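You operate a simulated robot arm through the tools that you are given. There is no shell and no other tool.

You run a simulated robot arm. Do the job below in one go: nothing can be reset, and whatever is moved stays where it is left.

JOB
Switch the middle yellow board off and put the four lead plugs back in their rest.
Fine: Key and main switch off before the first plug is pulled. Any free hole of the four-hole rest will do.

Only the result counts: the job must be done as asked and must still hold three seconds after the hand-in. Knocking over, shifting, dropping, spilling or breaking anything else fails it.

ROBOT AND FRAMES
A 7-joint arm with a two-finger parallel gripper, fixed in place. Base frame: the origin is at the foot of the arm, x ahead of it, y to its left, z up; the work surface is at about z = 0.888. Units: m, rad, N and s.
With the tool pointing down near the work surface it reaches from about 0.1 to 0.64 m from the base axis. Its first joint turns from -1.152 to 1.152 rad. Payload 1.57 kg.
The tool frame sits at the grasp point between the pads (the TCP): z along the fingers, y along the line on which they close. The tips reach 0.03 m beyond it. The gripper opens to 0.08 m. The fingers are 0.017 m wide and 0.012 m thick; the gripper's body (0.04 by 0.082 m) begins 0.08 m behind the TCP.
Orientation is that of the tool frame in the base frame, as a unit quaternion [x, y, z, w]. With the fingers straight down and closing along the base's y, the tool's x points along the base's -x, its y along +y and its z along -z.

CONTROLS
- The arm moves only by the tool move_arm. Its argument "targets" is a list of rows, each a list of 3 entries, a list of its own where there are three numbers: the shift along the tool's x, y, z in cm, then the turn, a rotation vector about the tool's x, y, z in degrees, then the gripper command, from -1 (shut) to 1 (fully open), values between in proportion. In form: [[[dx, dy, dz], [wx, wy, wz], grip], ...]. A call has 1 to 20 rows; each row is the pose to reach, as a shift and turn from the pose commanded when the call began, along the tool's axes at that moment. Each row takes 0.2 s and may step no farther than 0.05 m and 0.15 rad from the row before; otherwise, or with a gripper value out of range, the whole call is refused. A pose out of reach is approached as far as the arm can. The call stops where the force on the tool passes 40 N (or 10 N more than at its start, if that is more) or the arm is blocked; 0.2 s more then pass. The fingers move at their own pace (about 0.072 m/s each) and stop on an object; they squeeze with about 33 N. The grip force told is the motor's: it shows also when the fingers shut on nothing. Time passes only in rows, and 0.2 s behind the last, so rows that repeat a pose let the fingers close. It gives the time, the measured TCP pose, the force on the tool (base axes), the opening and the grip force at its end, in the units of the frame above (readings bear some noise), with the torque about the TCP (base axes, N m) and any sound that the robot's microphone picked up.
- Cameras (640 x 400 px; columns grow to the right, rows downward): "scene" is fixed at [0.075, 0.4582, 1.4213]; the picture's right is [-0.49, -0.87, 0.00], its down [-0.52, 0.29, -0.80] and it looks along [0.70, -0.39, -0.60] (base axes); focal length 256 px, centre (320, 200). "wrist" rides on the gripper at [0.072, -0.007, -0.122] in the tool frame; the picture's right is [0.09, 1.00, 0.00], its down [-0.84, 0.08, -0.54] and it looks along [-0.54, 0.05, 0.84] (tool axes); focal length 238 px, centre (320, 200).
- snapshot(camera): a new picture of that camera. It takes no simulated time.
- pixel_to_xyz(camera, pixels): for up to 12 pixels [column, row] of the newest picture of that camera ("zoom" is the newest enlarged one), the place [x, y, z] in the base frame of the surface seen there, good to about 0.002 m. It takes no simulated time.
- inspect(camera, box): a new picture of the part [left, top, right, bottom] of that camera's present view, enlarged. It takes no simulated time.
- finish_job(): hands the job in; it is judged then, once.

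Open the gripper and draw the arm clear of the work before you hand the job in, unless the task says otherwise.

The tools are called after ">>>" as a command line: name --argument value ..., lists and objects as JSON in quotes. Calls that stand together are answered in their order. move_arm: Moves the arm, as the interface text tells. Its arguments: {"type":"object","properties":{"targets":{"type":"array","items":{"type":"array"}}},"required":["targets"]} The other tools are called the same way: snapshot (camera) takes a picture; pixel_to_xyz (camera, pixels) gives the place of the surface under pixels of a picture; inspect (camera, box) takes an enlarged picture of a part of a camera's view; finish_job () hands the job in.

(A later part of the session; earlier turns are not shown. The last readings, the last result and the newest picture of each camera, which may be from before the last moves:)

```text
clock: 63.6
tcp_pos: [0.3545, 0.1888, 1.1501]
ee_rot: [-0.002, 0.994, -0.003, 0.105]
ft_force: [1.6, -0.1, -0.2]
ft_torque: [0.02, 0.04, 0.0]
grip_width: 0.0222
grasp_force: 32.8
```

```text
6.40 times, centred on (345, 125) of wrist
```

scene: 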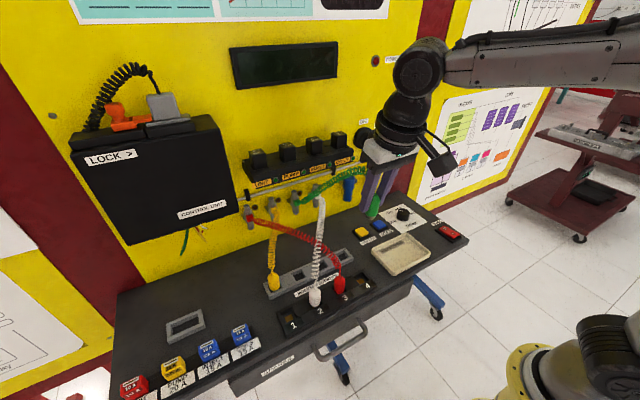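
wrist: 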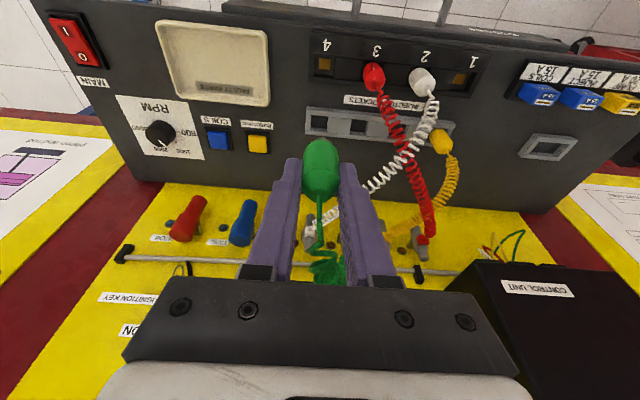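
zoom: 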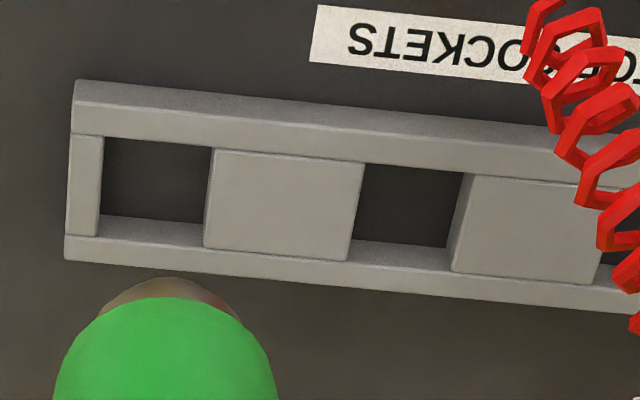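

>>> pixel_to_xyz --camera "zoom" --pixels '[[95, 185], [218, 200], [155, 130], [150, 248], [353, 215], [467, 225], [415, 160], [400, 262], [290, 205], [150, 180], [405, 200], [85, 250]]'

>>> inspect --camera "scene" --box '[310, 230, 390, 300]'

```text
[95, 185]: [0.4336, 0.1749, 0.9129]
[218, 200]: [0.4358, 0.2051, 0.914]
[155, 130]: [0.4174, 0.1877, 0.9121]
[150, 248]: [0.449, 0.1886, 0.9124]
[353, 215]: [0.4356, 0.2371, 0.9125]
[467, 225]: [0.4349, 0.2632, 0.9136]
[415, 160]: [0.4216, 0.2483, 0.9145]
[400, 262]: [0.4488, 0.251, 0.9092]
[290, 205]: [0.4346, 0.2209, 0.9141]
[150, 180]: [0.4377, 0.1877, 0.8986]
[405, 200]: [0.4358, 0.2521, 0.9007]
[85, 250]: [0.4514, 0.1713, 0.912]
```

```text
5.71 times, centred on (350, 265) of scene
```

zoom: 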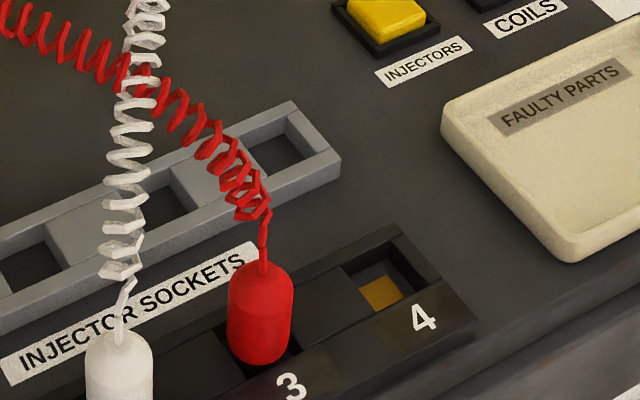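

Hole 4 is centred at about (0.434, 0.190). I carry green to 5 cm above it.

>>> move_arm --targets '[[[-1.15, 0, 4.0], [0, 0, 0], -1], [[-2.3, 0.05, 8.0], [0, 0, 0], -1], [[-3.45, 0.1, 12.0], [0, 0, 0], -1], [[-4.59, 0.1, 16.32], [0, 0, 0], -1], [[-4.59, 0.1, 16.32], [0, 0, 0], -1], [[-4.59, 0.1, 16.32], [0, 0, 0], -1]]'

>>> snapshot --camera "wrist"

>>> inspect --camera "scene" --box '[310, 210, 390, 280]'

```text
clock: 65.0
tcp_pos: [0.4342, 0.1911, 1.0005]
ee_rot: [-0.002, 0.994, -0.002, 0.107]
ft_force: [0.1, -0.5, 0.2]
ft_torque: [0.01, 0.03, -0.03]
grip_width: 0.0221
grasp_force: 33.0
```

```text
taken
```

wrist: 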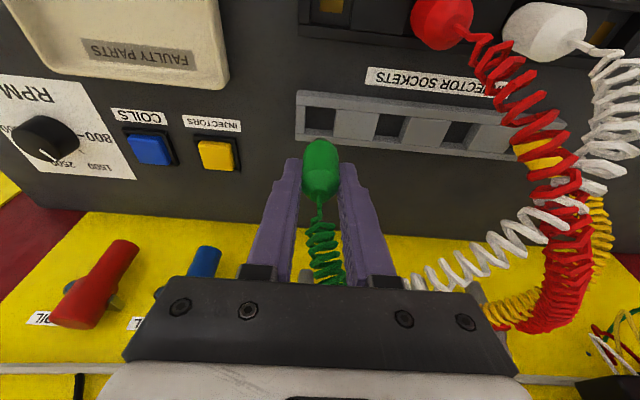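

```text
5.71 times, centred on (350, 245) of scene
```

zoom: 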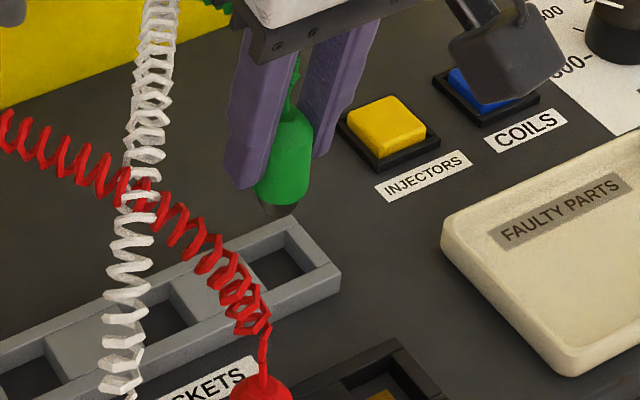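

Green hangs centred over hole 4. I lower it 5.1 cm in steps.

>>> move_arm --targets '[[[0.32, 0, 1.46], [0, 0, 0], -1], [[0.64, 0, 2.93], [0, 0, 0], -1], [[0.8, 0, 3.7], [0, 0, 0], -1], [[0.91, 0, 4.2], [0, 0, 0], -1], [[1.0, 0, 4.6], [0, 0, 0], -1], [[1.08, 0, 4.98], [0, 0, 0], -1], [[1.08, 0, 4.98], [0, 0, 0], -1]]'

>>> inspect --camera "wrist" --box '[230, 90, 410, 230]'

>>> inspect --camera "scene" --box '[310, 210, 390, 280]'

```text
clock: 66.6
tcp_pos: [0.4351, 0.1904, 0.9524]
ee_rot: [-0.002, 0.994, -0.002, 0.107]
ft_force: [-2.6, -0.6, 9.7]
ft_torque: [0.01, 0.15, -0.03]
grip_width: 0.0222
grasp_force: 33.2
```

```text
2.86 times, centred on (320, 160) of wrist
```

zoom: 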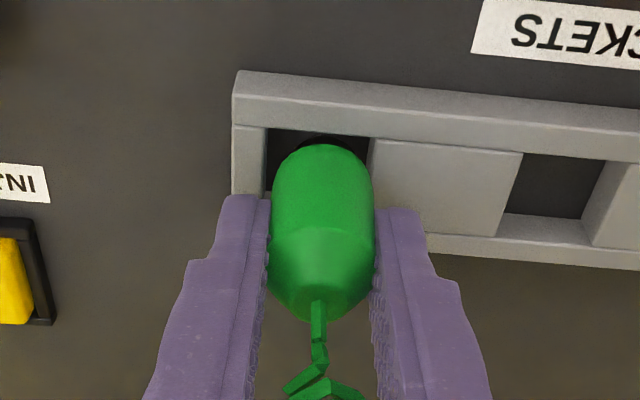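

```text
5.71 times, centred on (350, 245) of scene
```

zoom: 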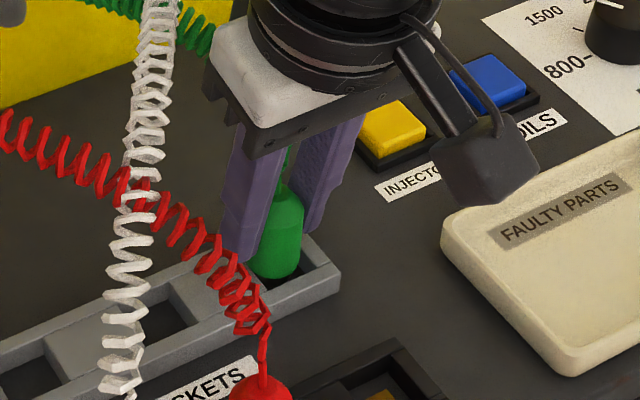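

Light contact (about 10 N) at the seating height: green is on the hole's floor. I open the fingers and look.

>>> move_arm --targets '[[[0, 0, 0], [0, 0, 0], -0.5], [[0, 0, 0], [0, 0, 0], -0.1], [[0, 0, 0], [0, 0, 0], 0], [[0, 0, 0], [0, 0, 0], 0]]'

>>> inspect --camera "wrist" --box '[230, 90, 410, 230]'

>>> inspect --camera "scene" --box '[310, 210, 390, 280]'

```text
clock: 67.6
tcp_pos: [0.435, 0.1904, 0.9516]
ee_rot: [-0.002, 0.994, -0.002, 0.106]
ft_force: [0.2, 0.2, 0.0]
ft_torque: [-0.01, 0.01, 0.02]
grip_width: 0.04
grasp_force: 0.1
```

```text
2.86 times, centred on (320, 160) of wrist
```

zoom: 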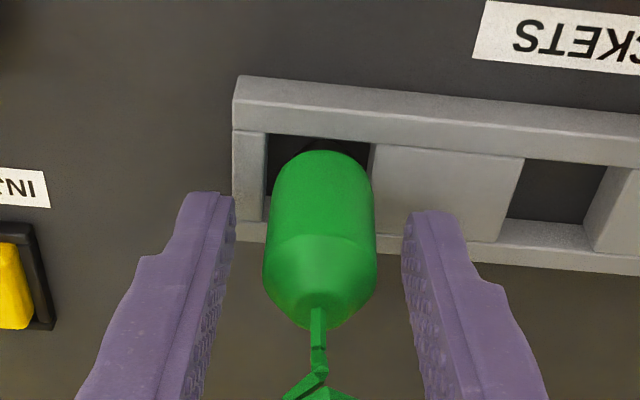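

```text
5.71 times, centred on (350, 245) of scene
```

zoom: 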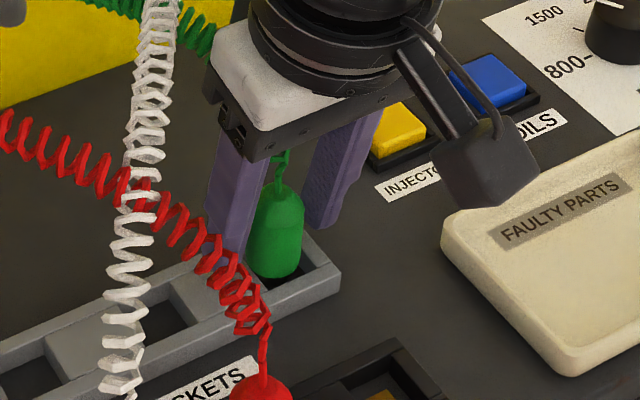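

Green stands in hole 4. I retract straight up and check the scene, in particular the cord shapes near the rest.

>>> move_arm --targets '[[[-0.42, 0, -1.95], [0, 0, 0], 0], [[-0.85, 0, -3.9], [0, 0, 0], 0], [[-1.7, 0, -7.8], [0, 0, 0], 0], [[-2.5, 0, -11.7], [0, 0, 0], 0], [[-3.4, 0, -15.6], [0, 0, 0], 0], [[-4.23, 0, -19.5], [0, 0, 0], 0], [[-4.23, 0, -19.5], [0, 0, 0], 0]]'

>>> snapshot --camera "scene"

>>> snapshot --camera "wrist"

>>> inspect --camera "scene" --box '[240, 180, 380, 320]'

```text
clock: 69.2
tcp_pos: [0.4359, 0.1915, 1.1518]
ee_rot: [-0.001, 0.994, -0.002, 0.105]
ft_force: [0.9, 0.8, 0.5]
ft_torque: [0.0, 0.0, 0.01]
grip_width: 0.0402
grasp_force: 0.2
```

```text
taken
```

scene: 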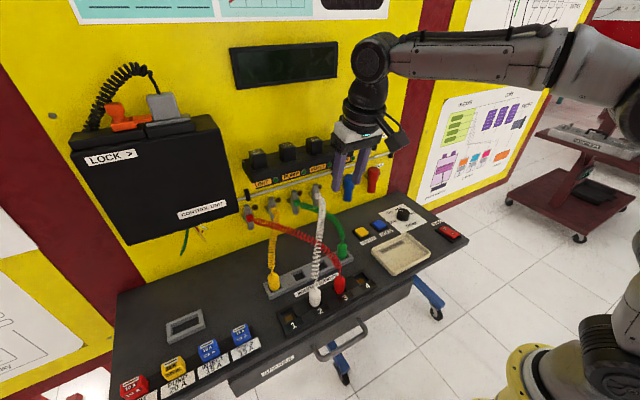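

```text
taken
```

wrist: 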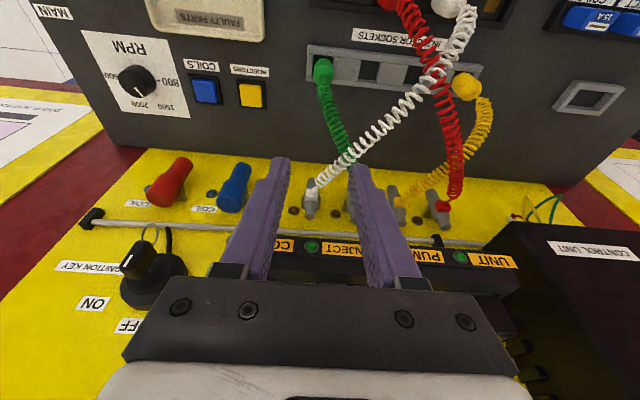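

```text
2.86 times, centred on (310, 250) of scene
```

zoom: 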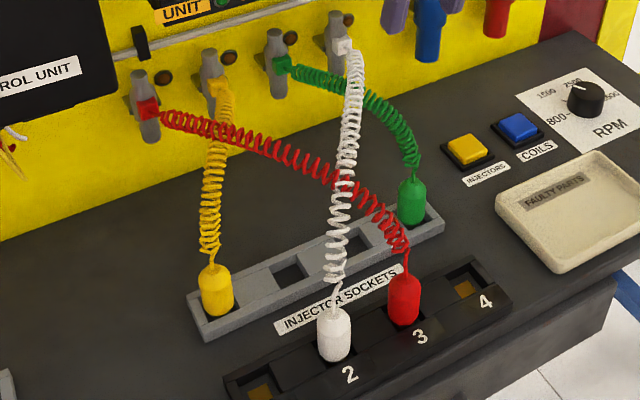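

Both plugs sit well. Next is white (about x 0.3535, y 0.3125): translate at height, lean reduced to 8°, then down to TCP z≈1.03.

>>> move_arm --targets '[[[2.0, 3.0, -0.43], [0, 1, 0], 0], [[4.0, 6.0, -0.85], [0, 2, 0], 0], [[6.0, 9.0, -1.3], [0, 3, 0], 0], [[7.91, 12.15, -1.71], [0, 4, 0], 0], [[8.75, 12.15, 2.2], [0, 4, 0], 0], [[9.6, 12.15, 6.1], [0, 4, 0], 0], [[10.45, 12.15, 10.0], [0, 4, 0], 0], [[10.45, 12.15, 10.0], [0, 4, 0], 0]]'

>>> snapshot --camera "wrist"

>>> inspect --camera "scene" --box '[260, 220, 390, 320]'

```text
clock: 71.0
tcp_pos: [0.352, 0.3133, 1.0305]
ee_rot: [-0.001, 0.997, -0.002, 0.072]
ft_force: [0.6, -0.2, -0.2]
ft_torque: [0.03, -0.02, -0.01]
grip_width: 0.0398
grasp_force: 0.1
```

```text
taken
```

wrist: 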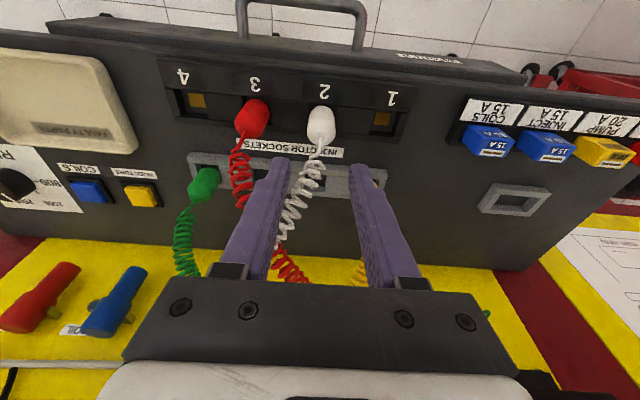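

```text
4.00 times, centred on (325, 270) of scene
```

zoom: 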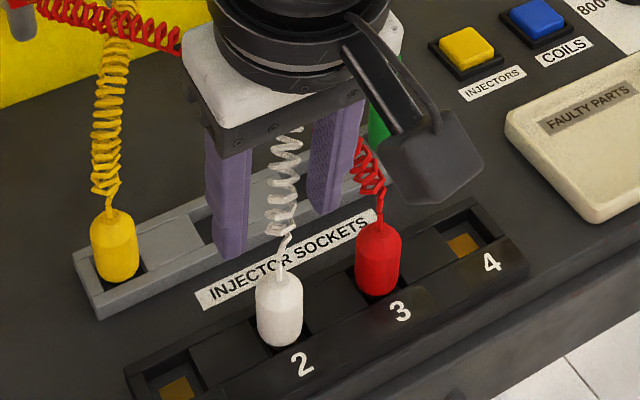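

White lies on the fingers' midline. I descend straight to TCP z≈0.954.

>>> move_arm --targets '[[[0.2, -0.05, 1.9], [0, 0, 0], 0], [[0.45, -0.05, 3.8], [0, 0, 0], 0], [[0.7, -0.05, 5.7], [0, 0, 0], 0], [[0.85, -0.05, 6.8], [0, 0, 0], 0], [[0.97, -0.05, 7.58], [0, 0, 0], 0], [[0.97, -0.05, 7.58], [0, 0, 0], 0]]'

>>> inspect --camera "wrist" --box '[230, 90, 410, 230]'

>>> inspect --camera "scene" --box '[260, 220, 390, 320]'

```text
clock: 72.4
tcp_pos: [0.3524, 0.311, 0.9534]
ee_rot: [-0.001, 0.998, -0.002, 0.071]
ft_force: [0.1, 0.2, 0.0]
ft_torque: [-0.02, 0.01, -0.01]
grip_width: 0.04
grasp_force: 0.0
```

```text
2.86 times, centred on (320, 160) of wrist
```

zoom: 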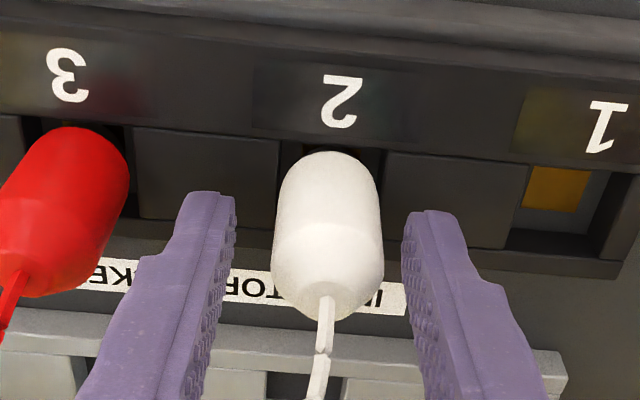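

```text
4.00 times, centred on (325, 270) of scene
```

zoom: 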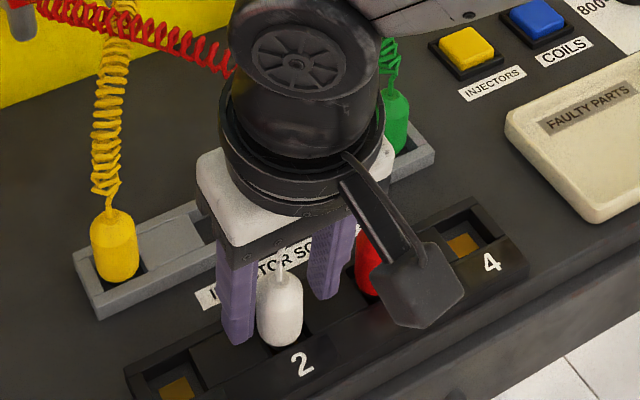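

White is about 2 mm to the +y side of the midline. I shift and close.

>>> move_arm --targets '[[[0, 0.18, 0], [0, 0, 0], 0], [[0, 0.18, 0], [0, 0, 0], -0.4], [[0, 0.18, 0], [0, 0, 0], -1], [[0, 0.18, 0], [0, 0, 0], -1], [[0, 0.18, 0], [0, 0, 0], -1]]'

>>> move_arm --targets '[[[0, 0.18, 0], [0, 0, 0], -1]]'

```text
clock: 73.6
tcp_pos: [0.3549, 0.313, 0.9534]
ee_rot: [-0.001, 0.997, -0.003, 0.072]
ft_force: [0.4, 0.3, -0.1]
ft_torque: [0.0, -0.01, -0.01]
grip_width: 0.022
grasp_force: 33.4
```

```text
clock: 74.0
tcp_pos: [0.3543, 0.3148, 0.9535]
ee_rot: [-0.001, 0.997, -0.003, 0.071]
ft_force: [0.2, 1.0, 1.3]
ft_torque: [0.02, 0.01, 0.03]
grip_width: 0.0223
grasp_force: 33.2
```

The second call shifted a further 1.8 mm (1 N only); the plug is held centred in the grip anyway. I pull it straight up, easing back that 1.8 mm, to z≈1.15.

>>> move_arm --targets '[[[-0.07, -0.18, -0.49], [0, 0, 0], -1], [[-0.14, -0.18, -0.98], [0, 0, 0], -1], [[-0.28, -0.18, -1.95], [0, 0, 0], -1], [[-0.57, -0.18, -3.9], [0, 0, 0], -1], [[-0.85, -0.18, -5.86], [0, 0, 0], -1], [[-1.42, -0.18, -9.76], [0, 0, 0], -1], [[-1.98, -0.18, -13.66], [0, 0, 0], -1], [[-2.41, -0.18, -16.6], [0, 0, 0], -1], [[-2.83, -0.18, -19.46], [0, 0, 0], -1], [[-2.83, -0.18, -19.46], [0, 0, 0], -1]]'

>>> snapshot --camera "wrist"

>>> snapshot --camera "scene"

```text
clock: 76.2
tcp_pos: [0.3546, 0.3153, 1.1506]
ee_rot: [-0.002, 0.997, -0.003, 0.071]
ft_force: [0.4, 0.4, -0.9]
ft_torque: [-0.05, 0.02, 0.01]
grip_width: 0.0223
grasp_force: 32.7
```

```text
taken
```

wrist: 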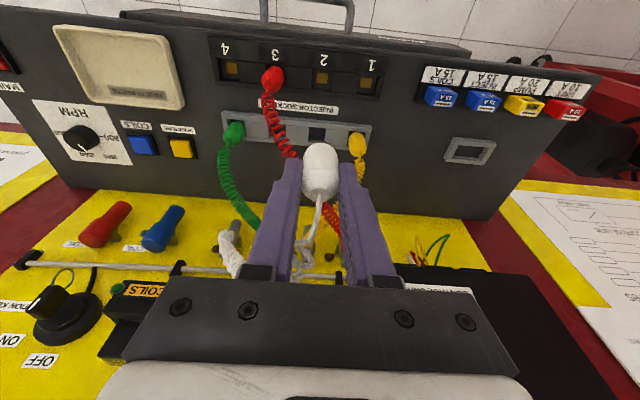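

```text
taken
```

scene: 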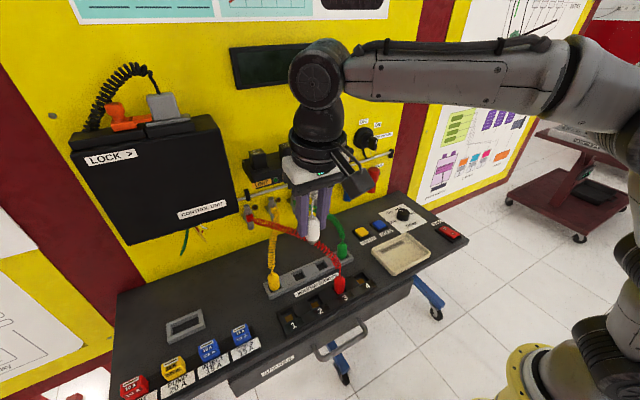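

White is out. I carry it at height over hole 3 (0.434, 0.2515), passing above the red cord, and re-read the pose.

>>> move_arm --targets '[[[-2.0, -1.6, 0.29], [0, 0, 0], -1], [[-4.0, -3.2, 0.57], [0, 0, 0], -1], [[-6.0, -4.8, 0.86], [0, 0, 0], -1], [[-7.85, -6.3, 1.14], [0, 0, 0], -1], [[-7.85, -6.3, 1.14], [0, 0, 0], -1]]'

>>> move_arm --targets '[[[0, 0, 0], [0, 0, 0], -1]]'

>>> move_arm --targets '[[[0, 0, 0], [0, 0, 0], -1]]'

>>> snapshot --camera "wrist"

>>> inspect --camera "scene" --box '[260, 190, 390, 300]'

```text
clock: 77.4
tcp_pos: [0.4333, 0.2498, 1.1484]
ee_rot: [-0.001, 0.997, -0.002, 0.072]
ft_force: [-0.3, -0.1, -0.2]
ft_torque: [0.0, 0.0, -0.01]
grip_width: 0.0222
grasp_force: 32.7
```

```text
clock: 77.8
tcp_pos: [0.4347, 0.2514, 1.1494]
ee_rot: [-0.002, 0.997, -0.002, 0.071]
ft_force: [-0.4, 0.3, -0.5]
ft_torque: [0.01, -0.01, -0.01]
grip_width: 0.0221
grasp_force: 32.8
```

```text
clock: 78.2
tcp_pos: [0.4336, 0.2509, 1.1479]
ee_rot: [-0.001, 0.997, -0.002, 0.071]
ft_force: [-0.3, -0.1, -0.4]
ft_torque: [0.0, -0.02, -0.03]
grip_width: 0.0222
grasp_force: 32.7
```

```text
taken
```

wrist: 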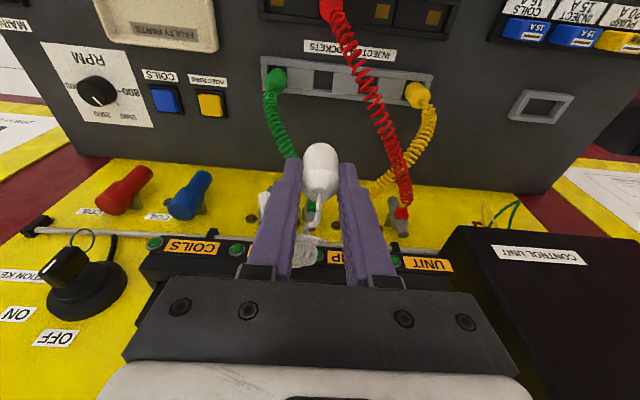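

```text
3.64 times, centred on (325, 245) of scene
```

zoom: 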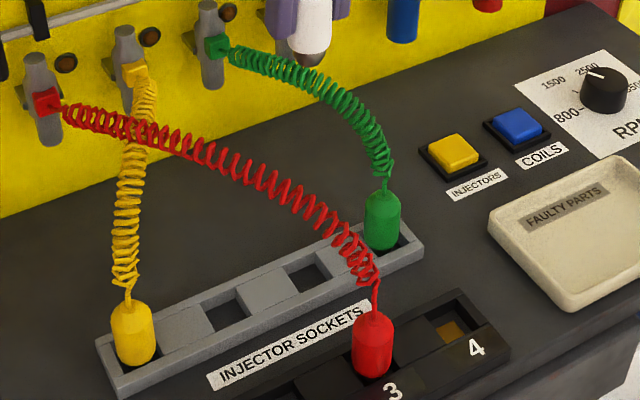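

Clear view of both free holes. I measure hole 3 (wrist (324,81)) and hole 2 precisely.

>>> inspect --camera "wrist" --box '[280, 50, 400, 120]'

```text
5.33 times, centred on (340, 85) of wrist
```

zoom: 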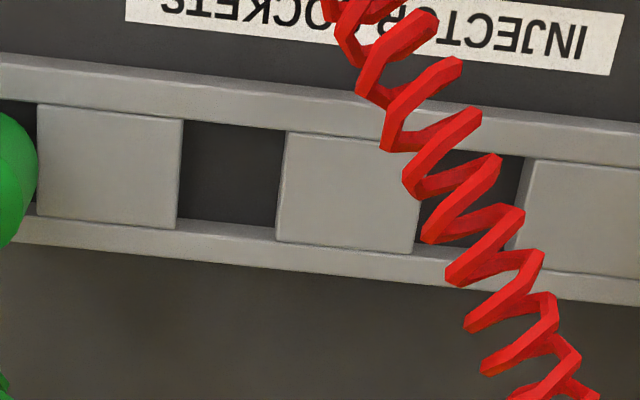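

>>> pixel_to_xyz --camera "zoom" --pixels '[[178, 170], [290, 185], [235, 115], [228, 242], [110, 165], [350, 190], [540, 205], [412, 220], [600, 215], [230, 175], [170, 165], [300, 190]]'

>>> inspect --camera "scene" --box '[310, 240, 370, 290]'

```text
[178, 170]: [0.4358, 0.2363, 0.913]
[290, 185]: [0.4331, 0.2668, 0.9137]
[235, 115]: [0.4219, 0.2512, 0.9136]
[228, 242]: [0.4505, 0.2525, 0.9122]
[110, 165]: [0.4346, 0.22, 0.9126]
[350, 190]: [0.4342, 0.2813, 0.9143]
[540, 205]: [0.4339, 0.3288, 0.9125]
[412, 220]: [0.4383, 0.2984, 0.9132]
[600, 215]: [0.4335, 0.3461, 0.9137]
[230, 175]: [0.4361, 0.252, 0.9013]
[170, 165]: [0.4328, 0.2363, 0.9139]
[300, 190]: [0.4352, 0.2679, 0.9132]
```

```text
8.00 times, centred on (340, 265) of scene
```

zoom: 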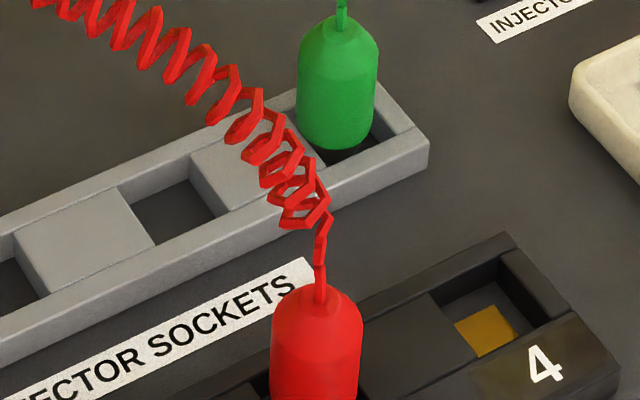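

Hole 3's centre is (0.434, 0.2515); the plug hangs at about (0.434, 0.2507). I nudge and lower to 3 cm above seating.

>>> move_arm --targets '[[[0.56, 0.08, 3.9], [0, 0, 0], -1], [[1.12, 0.08, 7.8], [0, 0, 0], -1], [[1.68, 0.08, 11.7], [0, 0, 0], -1], [[2.1, 0.08, 14.6], [0, 0, 0], -1], [[2.34, 0.08, 16.2], [0, 0, 0], -1], [[2.34, 0.08, 16.2], [0, 0, 0], -1]]'

>>> inspect --camera "wrist" --box '[230, 60, 410, 230]'

>>> inspect --camera "scene" --box '[290, 210, 370, 290]'

```text
clock: 79.6
tcp_pos: [0.4325, 0.2505, 0.9852]
ee_rot: [-0.001, 0.997, -0.003, 0.072]
ft_force: [0.2, 0.4, -0.4]
ft_torque: [0.04, 0.01, 0.02]
grip_width: 0.0223
grasp_force: 33.2
```

```text
2.35 times, centred on (320, 145) of wrist
```

zoom: 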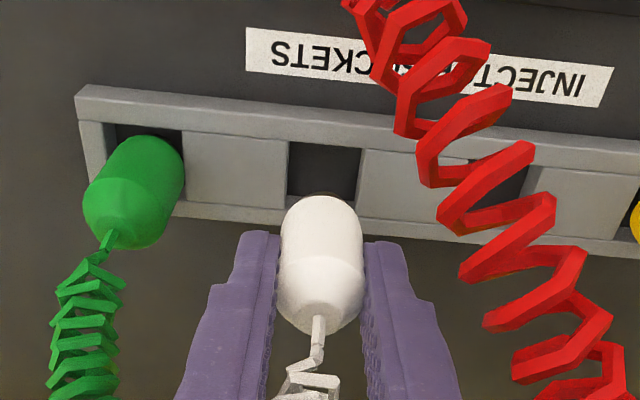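

```text
5.00 times, centred on (330, 250) of scene
```

zoom: 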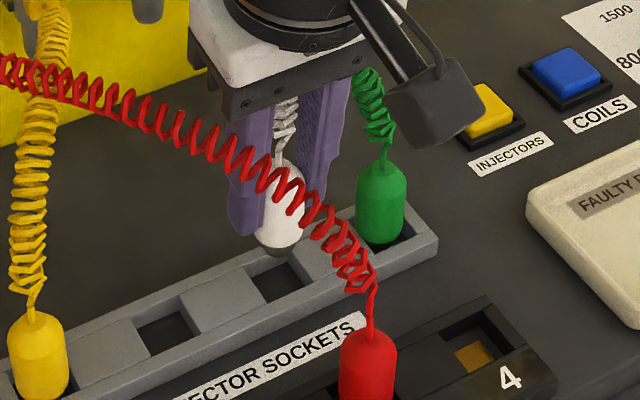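

Aligned over hole 3. I lower in small steps to the seating height.

>>> move_arm --targets '[[[0.14, 0.05, 1.0], [0, 0, 0], -1], [[0.26, 0.05, 1.8], [0, 0, 0], -1], [[0.35, 0.05, 2.4], [0, 0, 0], -1], [[0.42, 0.05, 2.9], [0, 0, 0], -1], [[0.47, 0.05, 3.25], [0, 0, 0], -1], [[0.47, 0.05, 3.25], [0, 0, 0], -1]]'

>>> inspect --camera "wrist" --box '[230, 90, 410, 230]'

>>> inspect --camera "scene" --box '[290, 210, 370, 290]'

```text
clock: 81.0
tcp_pos: [0.4322, 0.252, 0.9534]
ee_rot: [-0.001, 0.998, -0.002, 0.07]
ft_force: [-0.4, -0.4, 1.4]
ft_torque: [-0.02, 0.05, -0.02]
grip_width: 0.0222
grasp_force: 33.0
```

```text
2.86 times, centred on (320, 160) of wrist
```

zoom: 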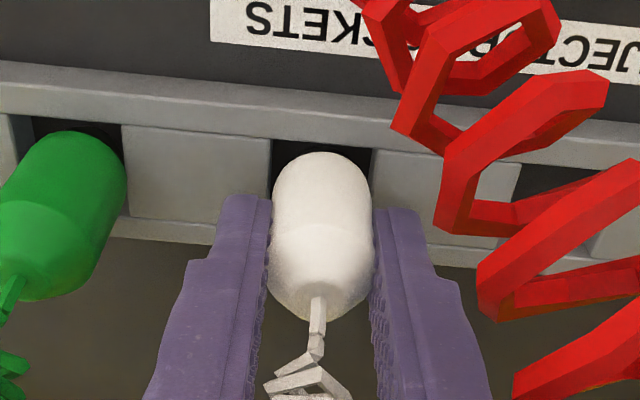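

```text
5.00 times, centred on (330, 250) of scene
```

zoom: 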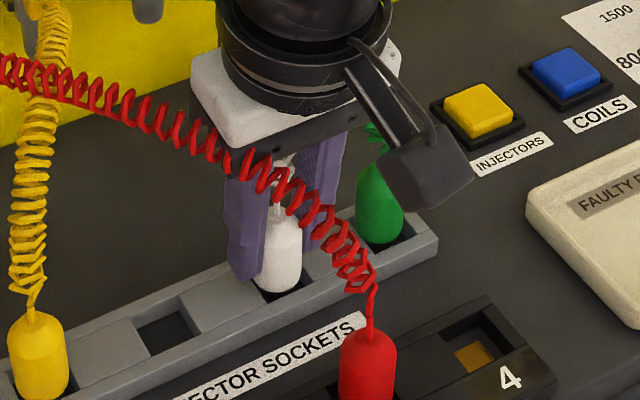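

White is down in hole 3 at its seating height with ~1 N. I open the fingers and look before lifting.

>>> move_arm --targets '[[[0, 0, 0], [0, 0, 0], -0.5], [[0, 0, 0], [0, 0, 0], -0.1], [[0, 0, 0], [0, 0, 0], 0], [[0, 0, 0], [0, 0, 0], 0]]'

>>> inspect --camera "wrist" --box '[230, 90, 410, 230]'

>>> inspect --camera "scene" --box '[290, 210, 370, 290]'

```text
clock: 82.0
tcp_pos: [0.4339, 0.2525, 0.9534]
ee_rot: [-0.002, 0.997, -0.003, 0.073]
ft_force: [-0.8, 0.4, 0.0]
ft_torque: [0.0, 0.0, 0.02]
grip_width: 0.04
grasp_force: 0.1
```

```text
2.86 times, centred on (320, 160) of wrist
```

zoom: 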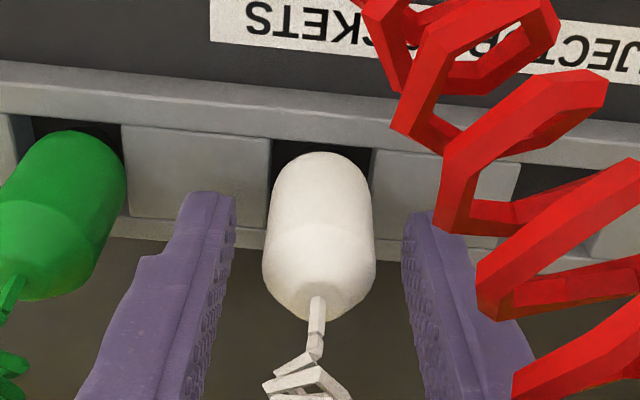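

```text
5.00 times, centred on (330, 250) of scene
```

zoom: 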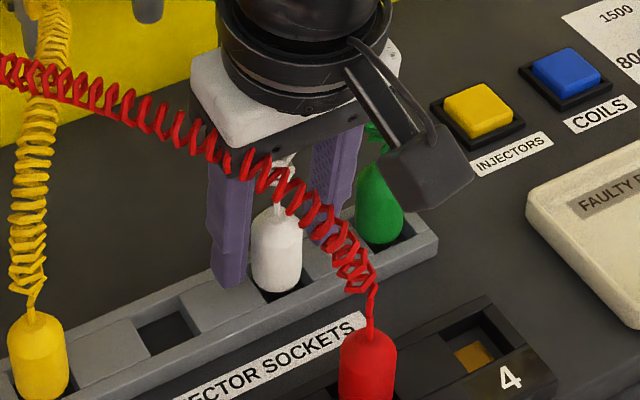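

White stands in hole 3. I retract straight up to z≈1.15.

>>> move_arm --targets '[[[-0.28, 0, -1.95], [0, 0, 0], 0], [[-0.57, 0, -3.9], [0, 0, 0], 0], [[-1.13, 0, -7.8], [0, 0, 0], 0], [[-1.7, 0, -11.7], [0, 0, 0], 0], [[-2.26, 0, -15.6], [0, 0, 0], 0], [[-2.83, 0, -19.46], [0, 0, 0], 0], [[-2.83, 0, -19.46], [0, 0, 0], 0]]'

>>> snapshot --camera "wrist"

>>> snapshot --camera "scene"

```text
clock: 83.6
tcp_pos: [0.4331, 0.2545, 1.1514]
ee_rot: [-0.001, 0.997, -0.003, 0.071]
ft_force: [0.4, -0.2, -0.4]
ft_torque: [0.04, 0.0, 0.01]
grip_width: 0.0401
grasp_force: 0.2
```

```text
taken
```

wrist: 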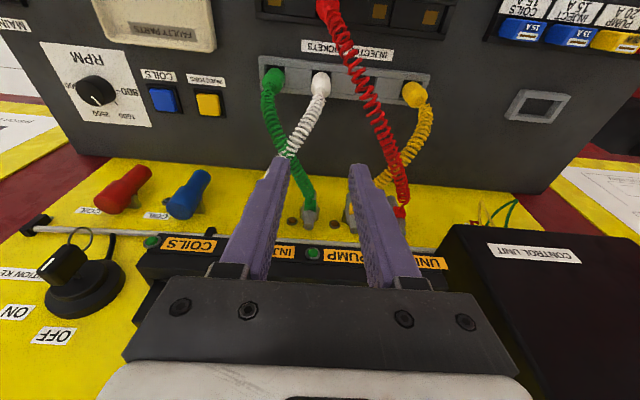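

```text
taken
```

scene: 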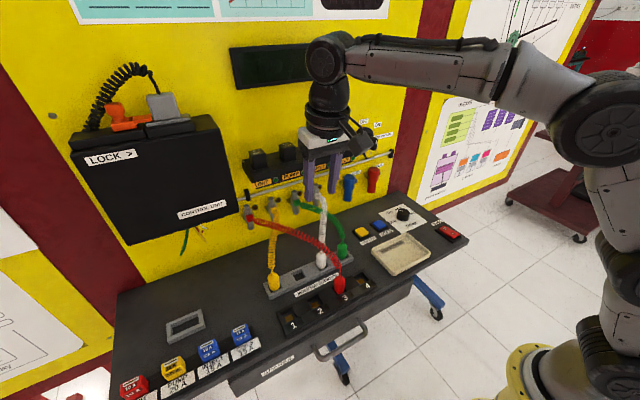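

Last is red (about x 0.354, y 0.251). I move back over it and down to TCP z≈1.03.

>>> move_arm --targets '[[[2.0, -0.05, -0.29], [0, 0, 0], 0], [[4.0, -0.1, -0.57], [0, 0, 0], 0], [[6.0, -0.15, -0.86], [0, 0, 0], 0], [[7.9, -0.15, -1.15], [0, 0, 0], 0], [[8.45, -0.15, 2.8], [0, 0, 0], 0], [[9.0, -0.15, 6.7], [0, 0, 0], 0], [[9.62, -0.15, 10.7], [0, 0, 0], 0], [[9.62, -0.15, 10.7], [0, 0, 0], 0]]'

>>> snapshot --camera "wrist"

>>> inspect --camera "scene" --box '[280, 220, 390, 310]'

```text
clock: 85.4
tcp_pos: [0.3529, 0.2516, 1.0287]
ee_rot: [-0.001, 0.997, -0.003, 0.071]
ft_force: [0.7, -0.1, 0.0]
ft_torque: [-0.02, 0.02, 0.05]
grip_width: 0.0401
grasp_force: 0.1
```

```text
taken
```

wrist: 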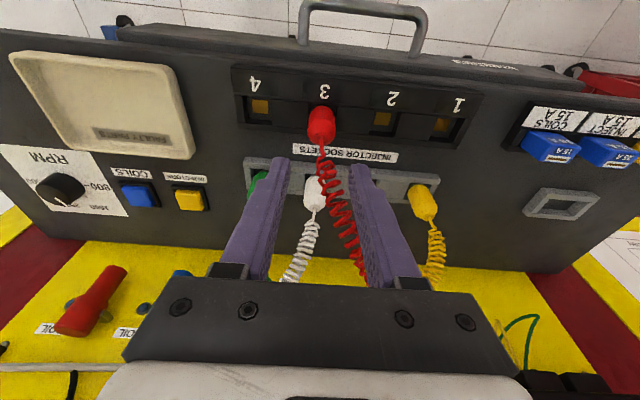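

```text
4.44 times, centred on (335, 265) of scene
```

zoom: 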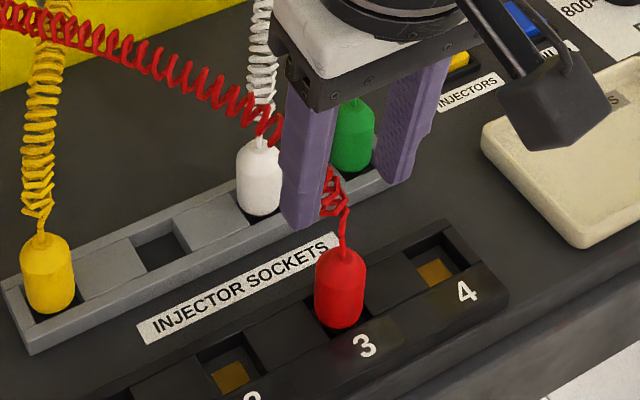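

Red is on the midline (col 321). I descend straight to TCP z≈0.9535.

>>> move_arm --targets '[[[0.2, 0, 1.9], [0, 0, 0], 0], [[0.45, 0, 3.8], [0, 0, 0], 0], [[0.7, 0, 5.7], [0, 0, 0], 0], [[0.85, 0, 6.7], [0, 0, 0], 0], [[0.97, 0, 7.46], [0, 0, 0], 0], [[0.97, 0, 7.46], [0, 0, 0], 0]]'

>>> inspect --camera "wrist" --box '[230, 90, 410, 230]'

>>> inspect --camera "scene" --box '[280, 220, 390, 310]'

```text
clock: 86.8
tcp_pos: [0.3557, 0.2498, 0.9539]
ee_rot: [-0.001, 0.997, -0.002, 0.072]
ft_force: [-0.3, 0.1, -0.2]
ft_torque: [-0.01, -0.05, 0.02]
grip_width: 0.0399
grasp_force: 0.0
```

```text
2.86 times, centred on (320, 160) of wrist
```

zoom: 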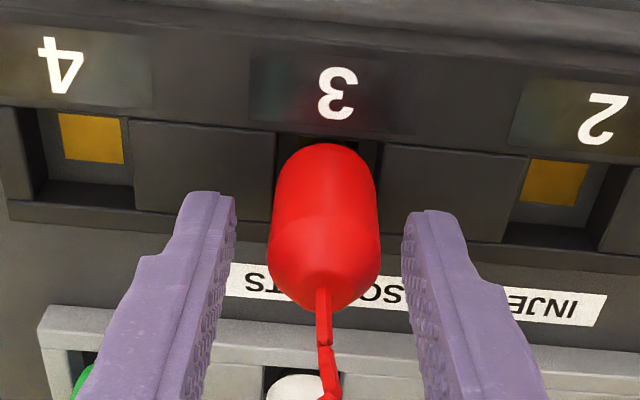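

```text
4.44 times, centred on (335, 265) of scene
```

zoom: 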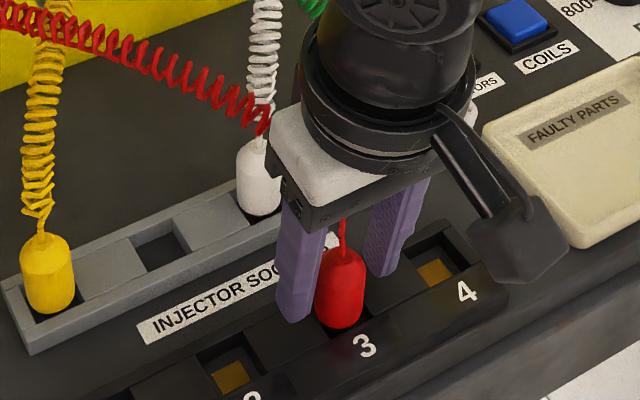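

Red is within about 1 mm of centre. I nudge, close, then pull it straight up.

>>> move_arm --targets '[[[0, 0.1, 0], [0, 0, 0], 0], [[0, 0.1, 0], [0, 0, 0], -0.4], [[0, 0.1, 0], [0, 0, 0], -1], [[0, 0.1, 0], [0, 0, 0], -1], [[0, 0.1, 0], [0, 0, 0], -1]]'

>>> move_arm --targets '[[[-0.07, 0, -0.49], [0, 0, 0], -1], [[-0.14, 0, -0.98], [0, 0, 0], -1], [[-0.28, 0, -1.95], [0, 0, 0], -1], [[-0.57, 0, -3.9], [0, 0, 0], -1], [[-0.85, 0, -5.86], [0, 0, 0], -1], [[-1.42, 0, -9.76], [0, 0, 0], -1], [[-1.98, 0, -13.66], [0, 0, 0], -1], [[-2.41, 0, -16.6], [0, 0, 0], -1], [[-2.83, 0, -19.46], [0, 0, 0], -1], [[-2.83, 0, -19.46], [0, 0, 0], -1]]'

>>> snapshot --camera "wrist"

>>> snapshot --camera "scene"

```text
clock: 88.0
tcp_pos: [0.3546, 0.2522, 0.9548]
ee_rot: [-0.002, 0.997, -0.002, 0.073]
ft_force: [-0.6, 0.5, -0.1]
ft_torque: [0.01, 0.0, 0.04]
grip_width: 0.0222
grasp_force: 33.1
```

```text
clock: 90.2
tcp_pos: [0.3559, 0.2519, 1.1514]
ee_rot: [-0.001, 0.997, -0.002, 0.071]
ft_force: [0.6, -0.8, 0.6]
ft_torque: [0.01, 0.01, -0.02]
grip_width: 0.0221
grasp_force: 33.7
```

```text
taken
```

wrist: 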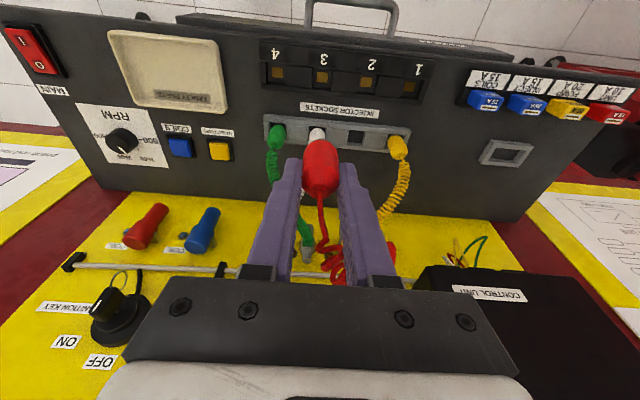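

```text
taken
```

scene: 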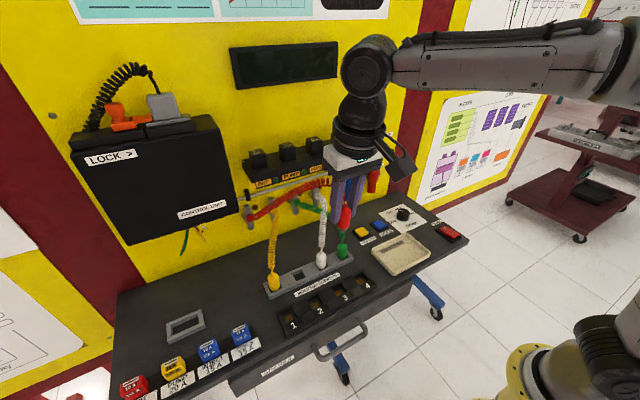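

All sockets are empty; hole 2 at wrist (356,137) is free. I carry red at height over hole 2 (0.434, 0.3135) and re-read the pose.

>>> move_arm --targets '[[[-2.0, 1.6, 0.29], [0, 0, 0], -1], [[-4.0, 3.2, 0.58], [0, 0, 0], -1], [[-6.0, 4.8, 0.87], [0, 0, 0], -1], [[-7.78, 6.2, 1.13], [0, 0, 0], -1], [[-7.78, 6.2, 1.13], [0, 0, 0], -1]]'

>>> move_arm --targets '[[[0, 0, 0], [0, 0, 0], -1]]'

>>> move_arm --targets '[[[0, 0, 0], [0, 0, 0], -1]]'

>>> inspect --camera "wrist" --box '[270, 40, 390, 110]'

```text
clock: 91.4
tcp_pos: [0.435, 0.3169, 1.1508]
ee_rot: [-0.002, 0.997, -0.002, 0.071]
ft_force: [0.2, -0.6, -0.1]
ft_torque: [0.01, 0.02, -0.02]
grip_width: 0.0222
grasp_force: 33.2
```

```text
clock: 91.8
tcp_pos: [0.4341, 0.3167, 1.1507]
ee_rot: [-0.002, 0.997, -0.002, 0.071]
ft_force: [0.0, -0.3, 0.1]
ft_torque: [-0.04, 0.0, 0.0]
grip_width: 0.0222
grasp_force: 33.3
```

```text
clock: 92.2
tcp_pos: [0.4338, 0.317, 1.1509]
ee_rot: [-0.002, 0.997, -0.002, 0.072]
ft_force: [-0.2, -0.2, -0.5]
ft_torque: [-0.03, -0.01, 0.01]
grip_width: 0.0221
grasp_force: 33.0
```

```text
5.33 times, centred on (330, 75) of wrist
```

zoom: 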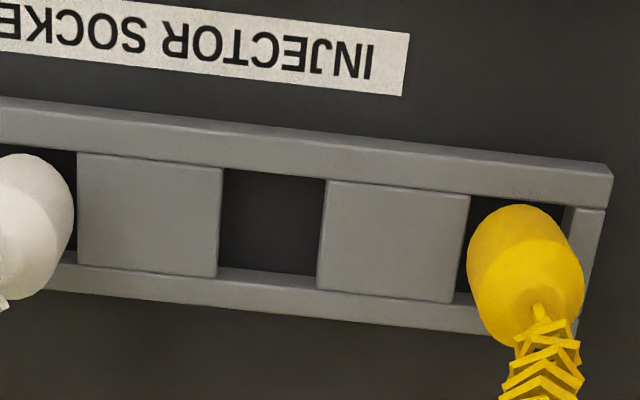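

>>> pixel_to_xyz --camera "zoom" --pixels '[[216, 220], [330, 235], [270, 165], [268, 290], [150, 215], [395, 240], [275, 225], [210, 215], [340, 235], [272, 180], [80, 210], [462, 245]]'

```text
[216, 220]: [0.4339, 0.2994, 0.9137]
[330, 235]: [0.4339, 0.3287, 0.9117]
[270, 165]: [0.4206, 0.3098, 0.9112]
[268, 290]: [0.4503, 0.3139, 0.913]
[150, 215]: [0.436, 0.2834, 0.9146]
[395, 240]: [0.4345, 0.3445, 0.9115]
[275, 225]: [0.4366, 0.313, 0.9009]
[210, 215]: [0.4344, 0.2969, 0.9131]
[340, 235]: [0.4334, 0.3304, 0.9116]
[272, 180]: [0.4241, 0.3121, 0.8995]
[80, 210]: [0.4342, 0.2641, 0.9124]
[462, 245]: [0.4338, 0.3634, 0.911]
```

The readings say y≈0.3169 while hole 2's centre is y≈0.314. I check the held plug's actual position with the scene camera.

>>> inspect --camera "scene" --box '[260, 170, 370, 310]'

```text
2.86 times, centred on (315, 240) of scene
```

zoom: 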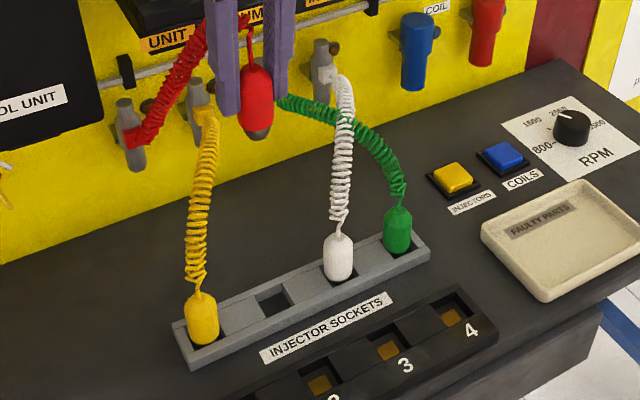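

>>> pixel_to_xyz --camera "zoom" --pixels '[[256, 95], [256, 105], [256, 115], [256, 122], [246, 108], [267, 108], [258, 135], [272, 303], [240, 85], [270, 85]]'

```text
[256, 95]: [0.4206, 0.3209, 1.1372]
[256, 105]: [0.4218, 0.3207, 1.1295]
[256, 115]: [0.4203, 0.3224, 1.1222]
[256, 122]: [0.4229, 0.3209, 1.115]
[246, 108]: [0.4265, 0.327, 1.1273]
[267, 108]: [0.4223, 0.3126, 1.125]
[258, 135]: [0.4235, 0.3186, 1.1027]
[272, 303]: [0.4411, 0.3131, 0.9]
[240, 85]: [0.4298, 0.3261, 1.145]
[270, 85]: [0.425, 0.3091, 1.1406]
```

The plug really is at y≈0.317, so I correct -3 mm while lowering to about 3 cm above seating.

>>> move_arm --targets '[[[0.5, -0.3, 3.9], [0, 0, 0], -1], [[1.05, -0.3, 7.8], [0, 0, 0], -1], [[1.6, -0.3, 11.7], [0, 0, 0], -1], [[2.0, -0.3, 14.6], [0, 0, 0], -1], [[2.3, -0.3, 16.4], [0, 0, 0], -1], [[2.3, -0.3, 16.4], [0, 0, 0], -1]]'

>>> move_arm --targets '[[[0, 0, 0], [0, 0, 0], -1]]'

>>> inspect --camera "wrist" --box '[230, 60, 410, 230]'

>>> inspect --camera "scene" --box '[270, 210, 350, 300]'

```text
clock: 93.6
tcp_pos: [0.436, 0.3103, 0.9871]
ee_rot: [-0.001, 0.997, -0.002, 0.071]
ft_force: [-0.2, -0.2, -0.5]
ft_torque: [0.02, 0.0, -0.03]
grip_width: 0.0225
grasp_force: 33.0
```

```text
clock: 94.0
tcp_pos: [0.4357, 0.3119, 0.9869]
ee_rot: [-0.001, 0.997, -0.002, 0.072]
ft_force: [0.7, -0.1, -0.6]
ft_torque: [0.0, -0.03, -0.01]
grip_width: 0.0222
grasp_force: 33.0
```

```text
2.35 times, centred on (320, 145) of wrist
```

zoom: 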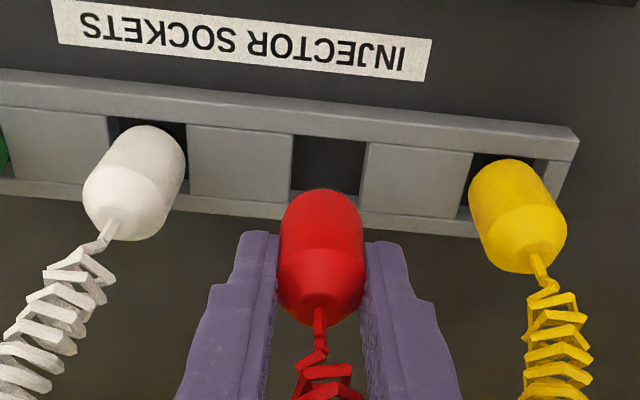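

```text
4.44 times, centred on (310, 255) of scene
```

zoom: 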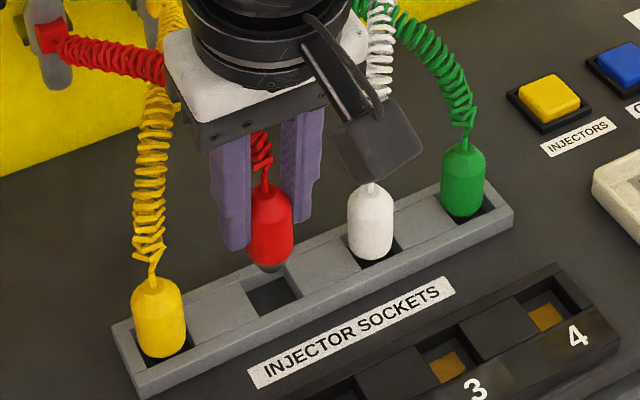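

The hole centre lies about 2.5 mm to +y of the plug (hole col ~329, plug col 321; reading y≈0.311). I correct and lower gently to the seating height.

>>> move_arm --targets '[[[0, 0.26, 0], [0, 0, 0], -1], [[0.14, 0.26, 1.0], [0, 0, 0], -1], [[0.26, 0.26, 1.8], [0, 0, 0], -1], [[0.35, 0.26, 2.4], [0, 0, 0], -1], [[0.42, 0.26, 2.9], [0, 0, 0], -1], [[0.47, 0.26, 3.25], [0, 0, 0], -1], [[0.47, 0.26, 3.25], [0, 0, 0], -1]]'

>>> inspect --camera "wrist" --box '[230, 90, 410, 230]'

>>> inspect --camera "scene" --box '[270, 210, 350, 300]'

```text
clock: 95.6
tcp_pos: [0.4342, 0.3145, 0.9537]
ee_rot: [-0.001, 0.997, -0.002, 0.072]
ft_force: [-1.8, -1.1, 10.6]
ft_torque: [-0.06, 0.12, -0.02]
grip_width: 0.0222
grasp_force: 33.2
```

```text
2.86 times, centred on (320, 160) of wrist
```

zoom: 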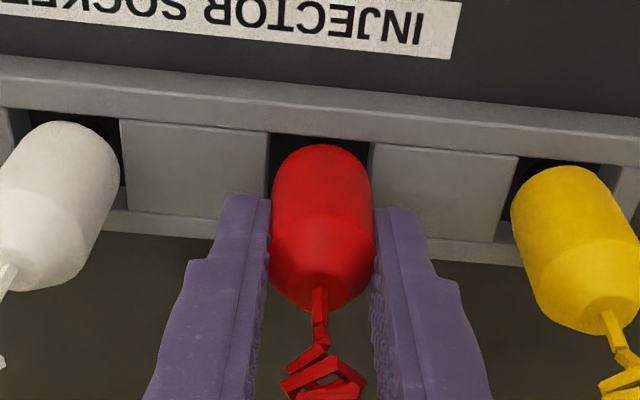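

```text
4.44 times, centred on (310, 255) of scene
```

zoom: 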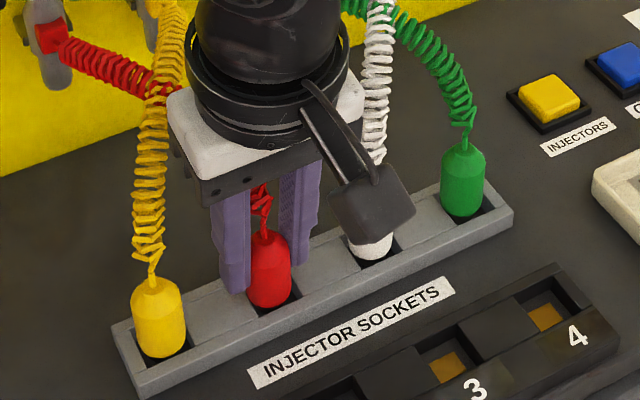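

Red is on hole 2's floor (TCP z 0.954, about 10 N). I open the fingers and look.

>>> move_arm --targets '[[[0, 0, 0], [0, 0, 0], -0.5], [[0, 0, 0], [0, 0, 0], -0.1], [[0, 0, 0], [0, 0, 0], 0], [[0, 0, 0], [0, 0, 0], 0]]'

>>> inspect --camera "wrist" --box '[230, 90, 410, 230]'

>>> inspect --camera "scene" --box '[270, 210, 350, 300]'

```text
clock: 96.6
tcp_pos: [0.4352, 0.314, 0.9527]
ee_rot: [-0.002, 0.998, -0.002, 0.07]
ft_force: [-0.8, 0.4, 0.1]
ft_torque: [-0.03, 0.0, 0.03]
grip_width: 0.0399
grasp_force: 0.0
```

```text
2.86 times, centred on (320, 160) of wrist
```

zoom: 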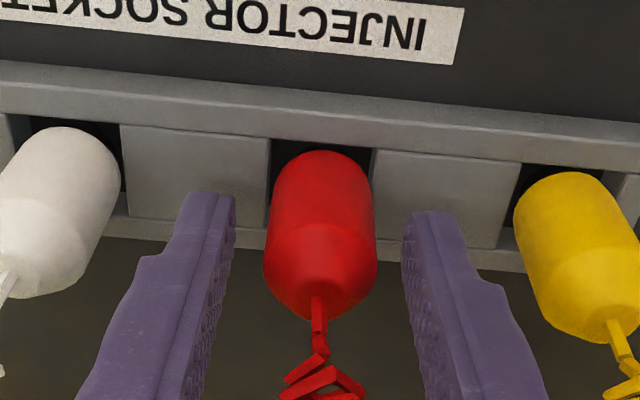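

```text
4.44 times, centred on (310, 255) of scene
```

zoom: 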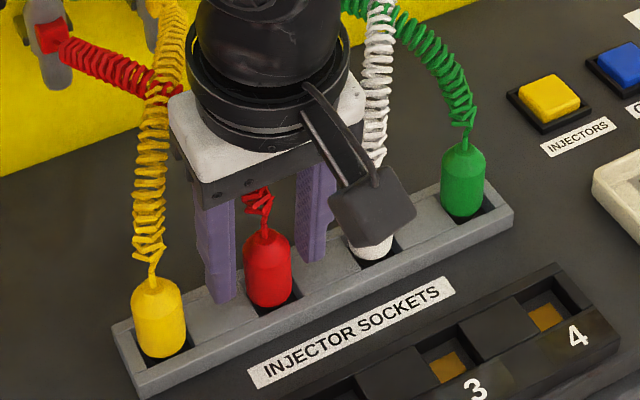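

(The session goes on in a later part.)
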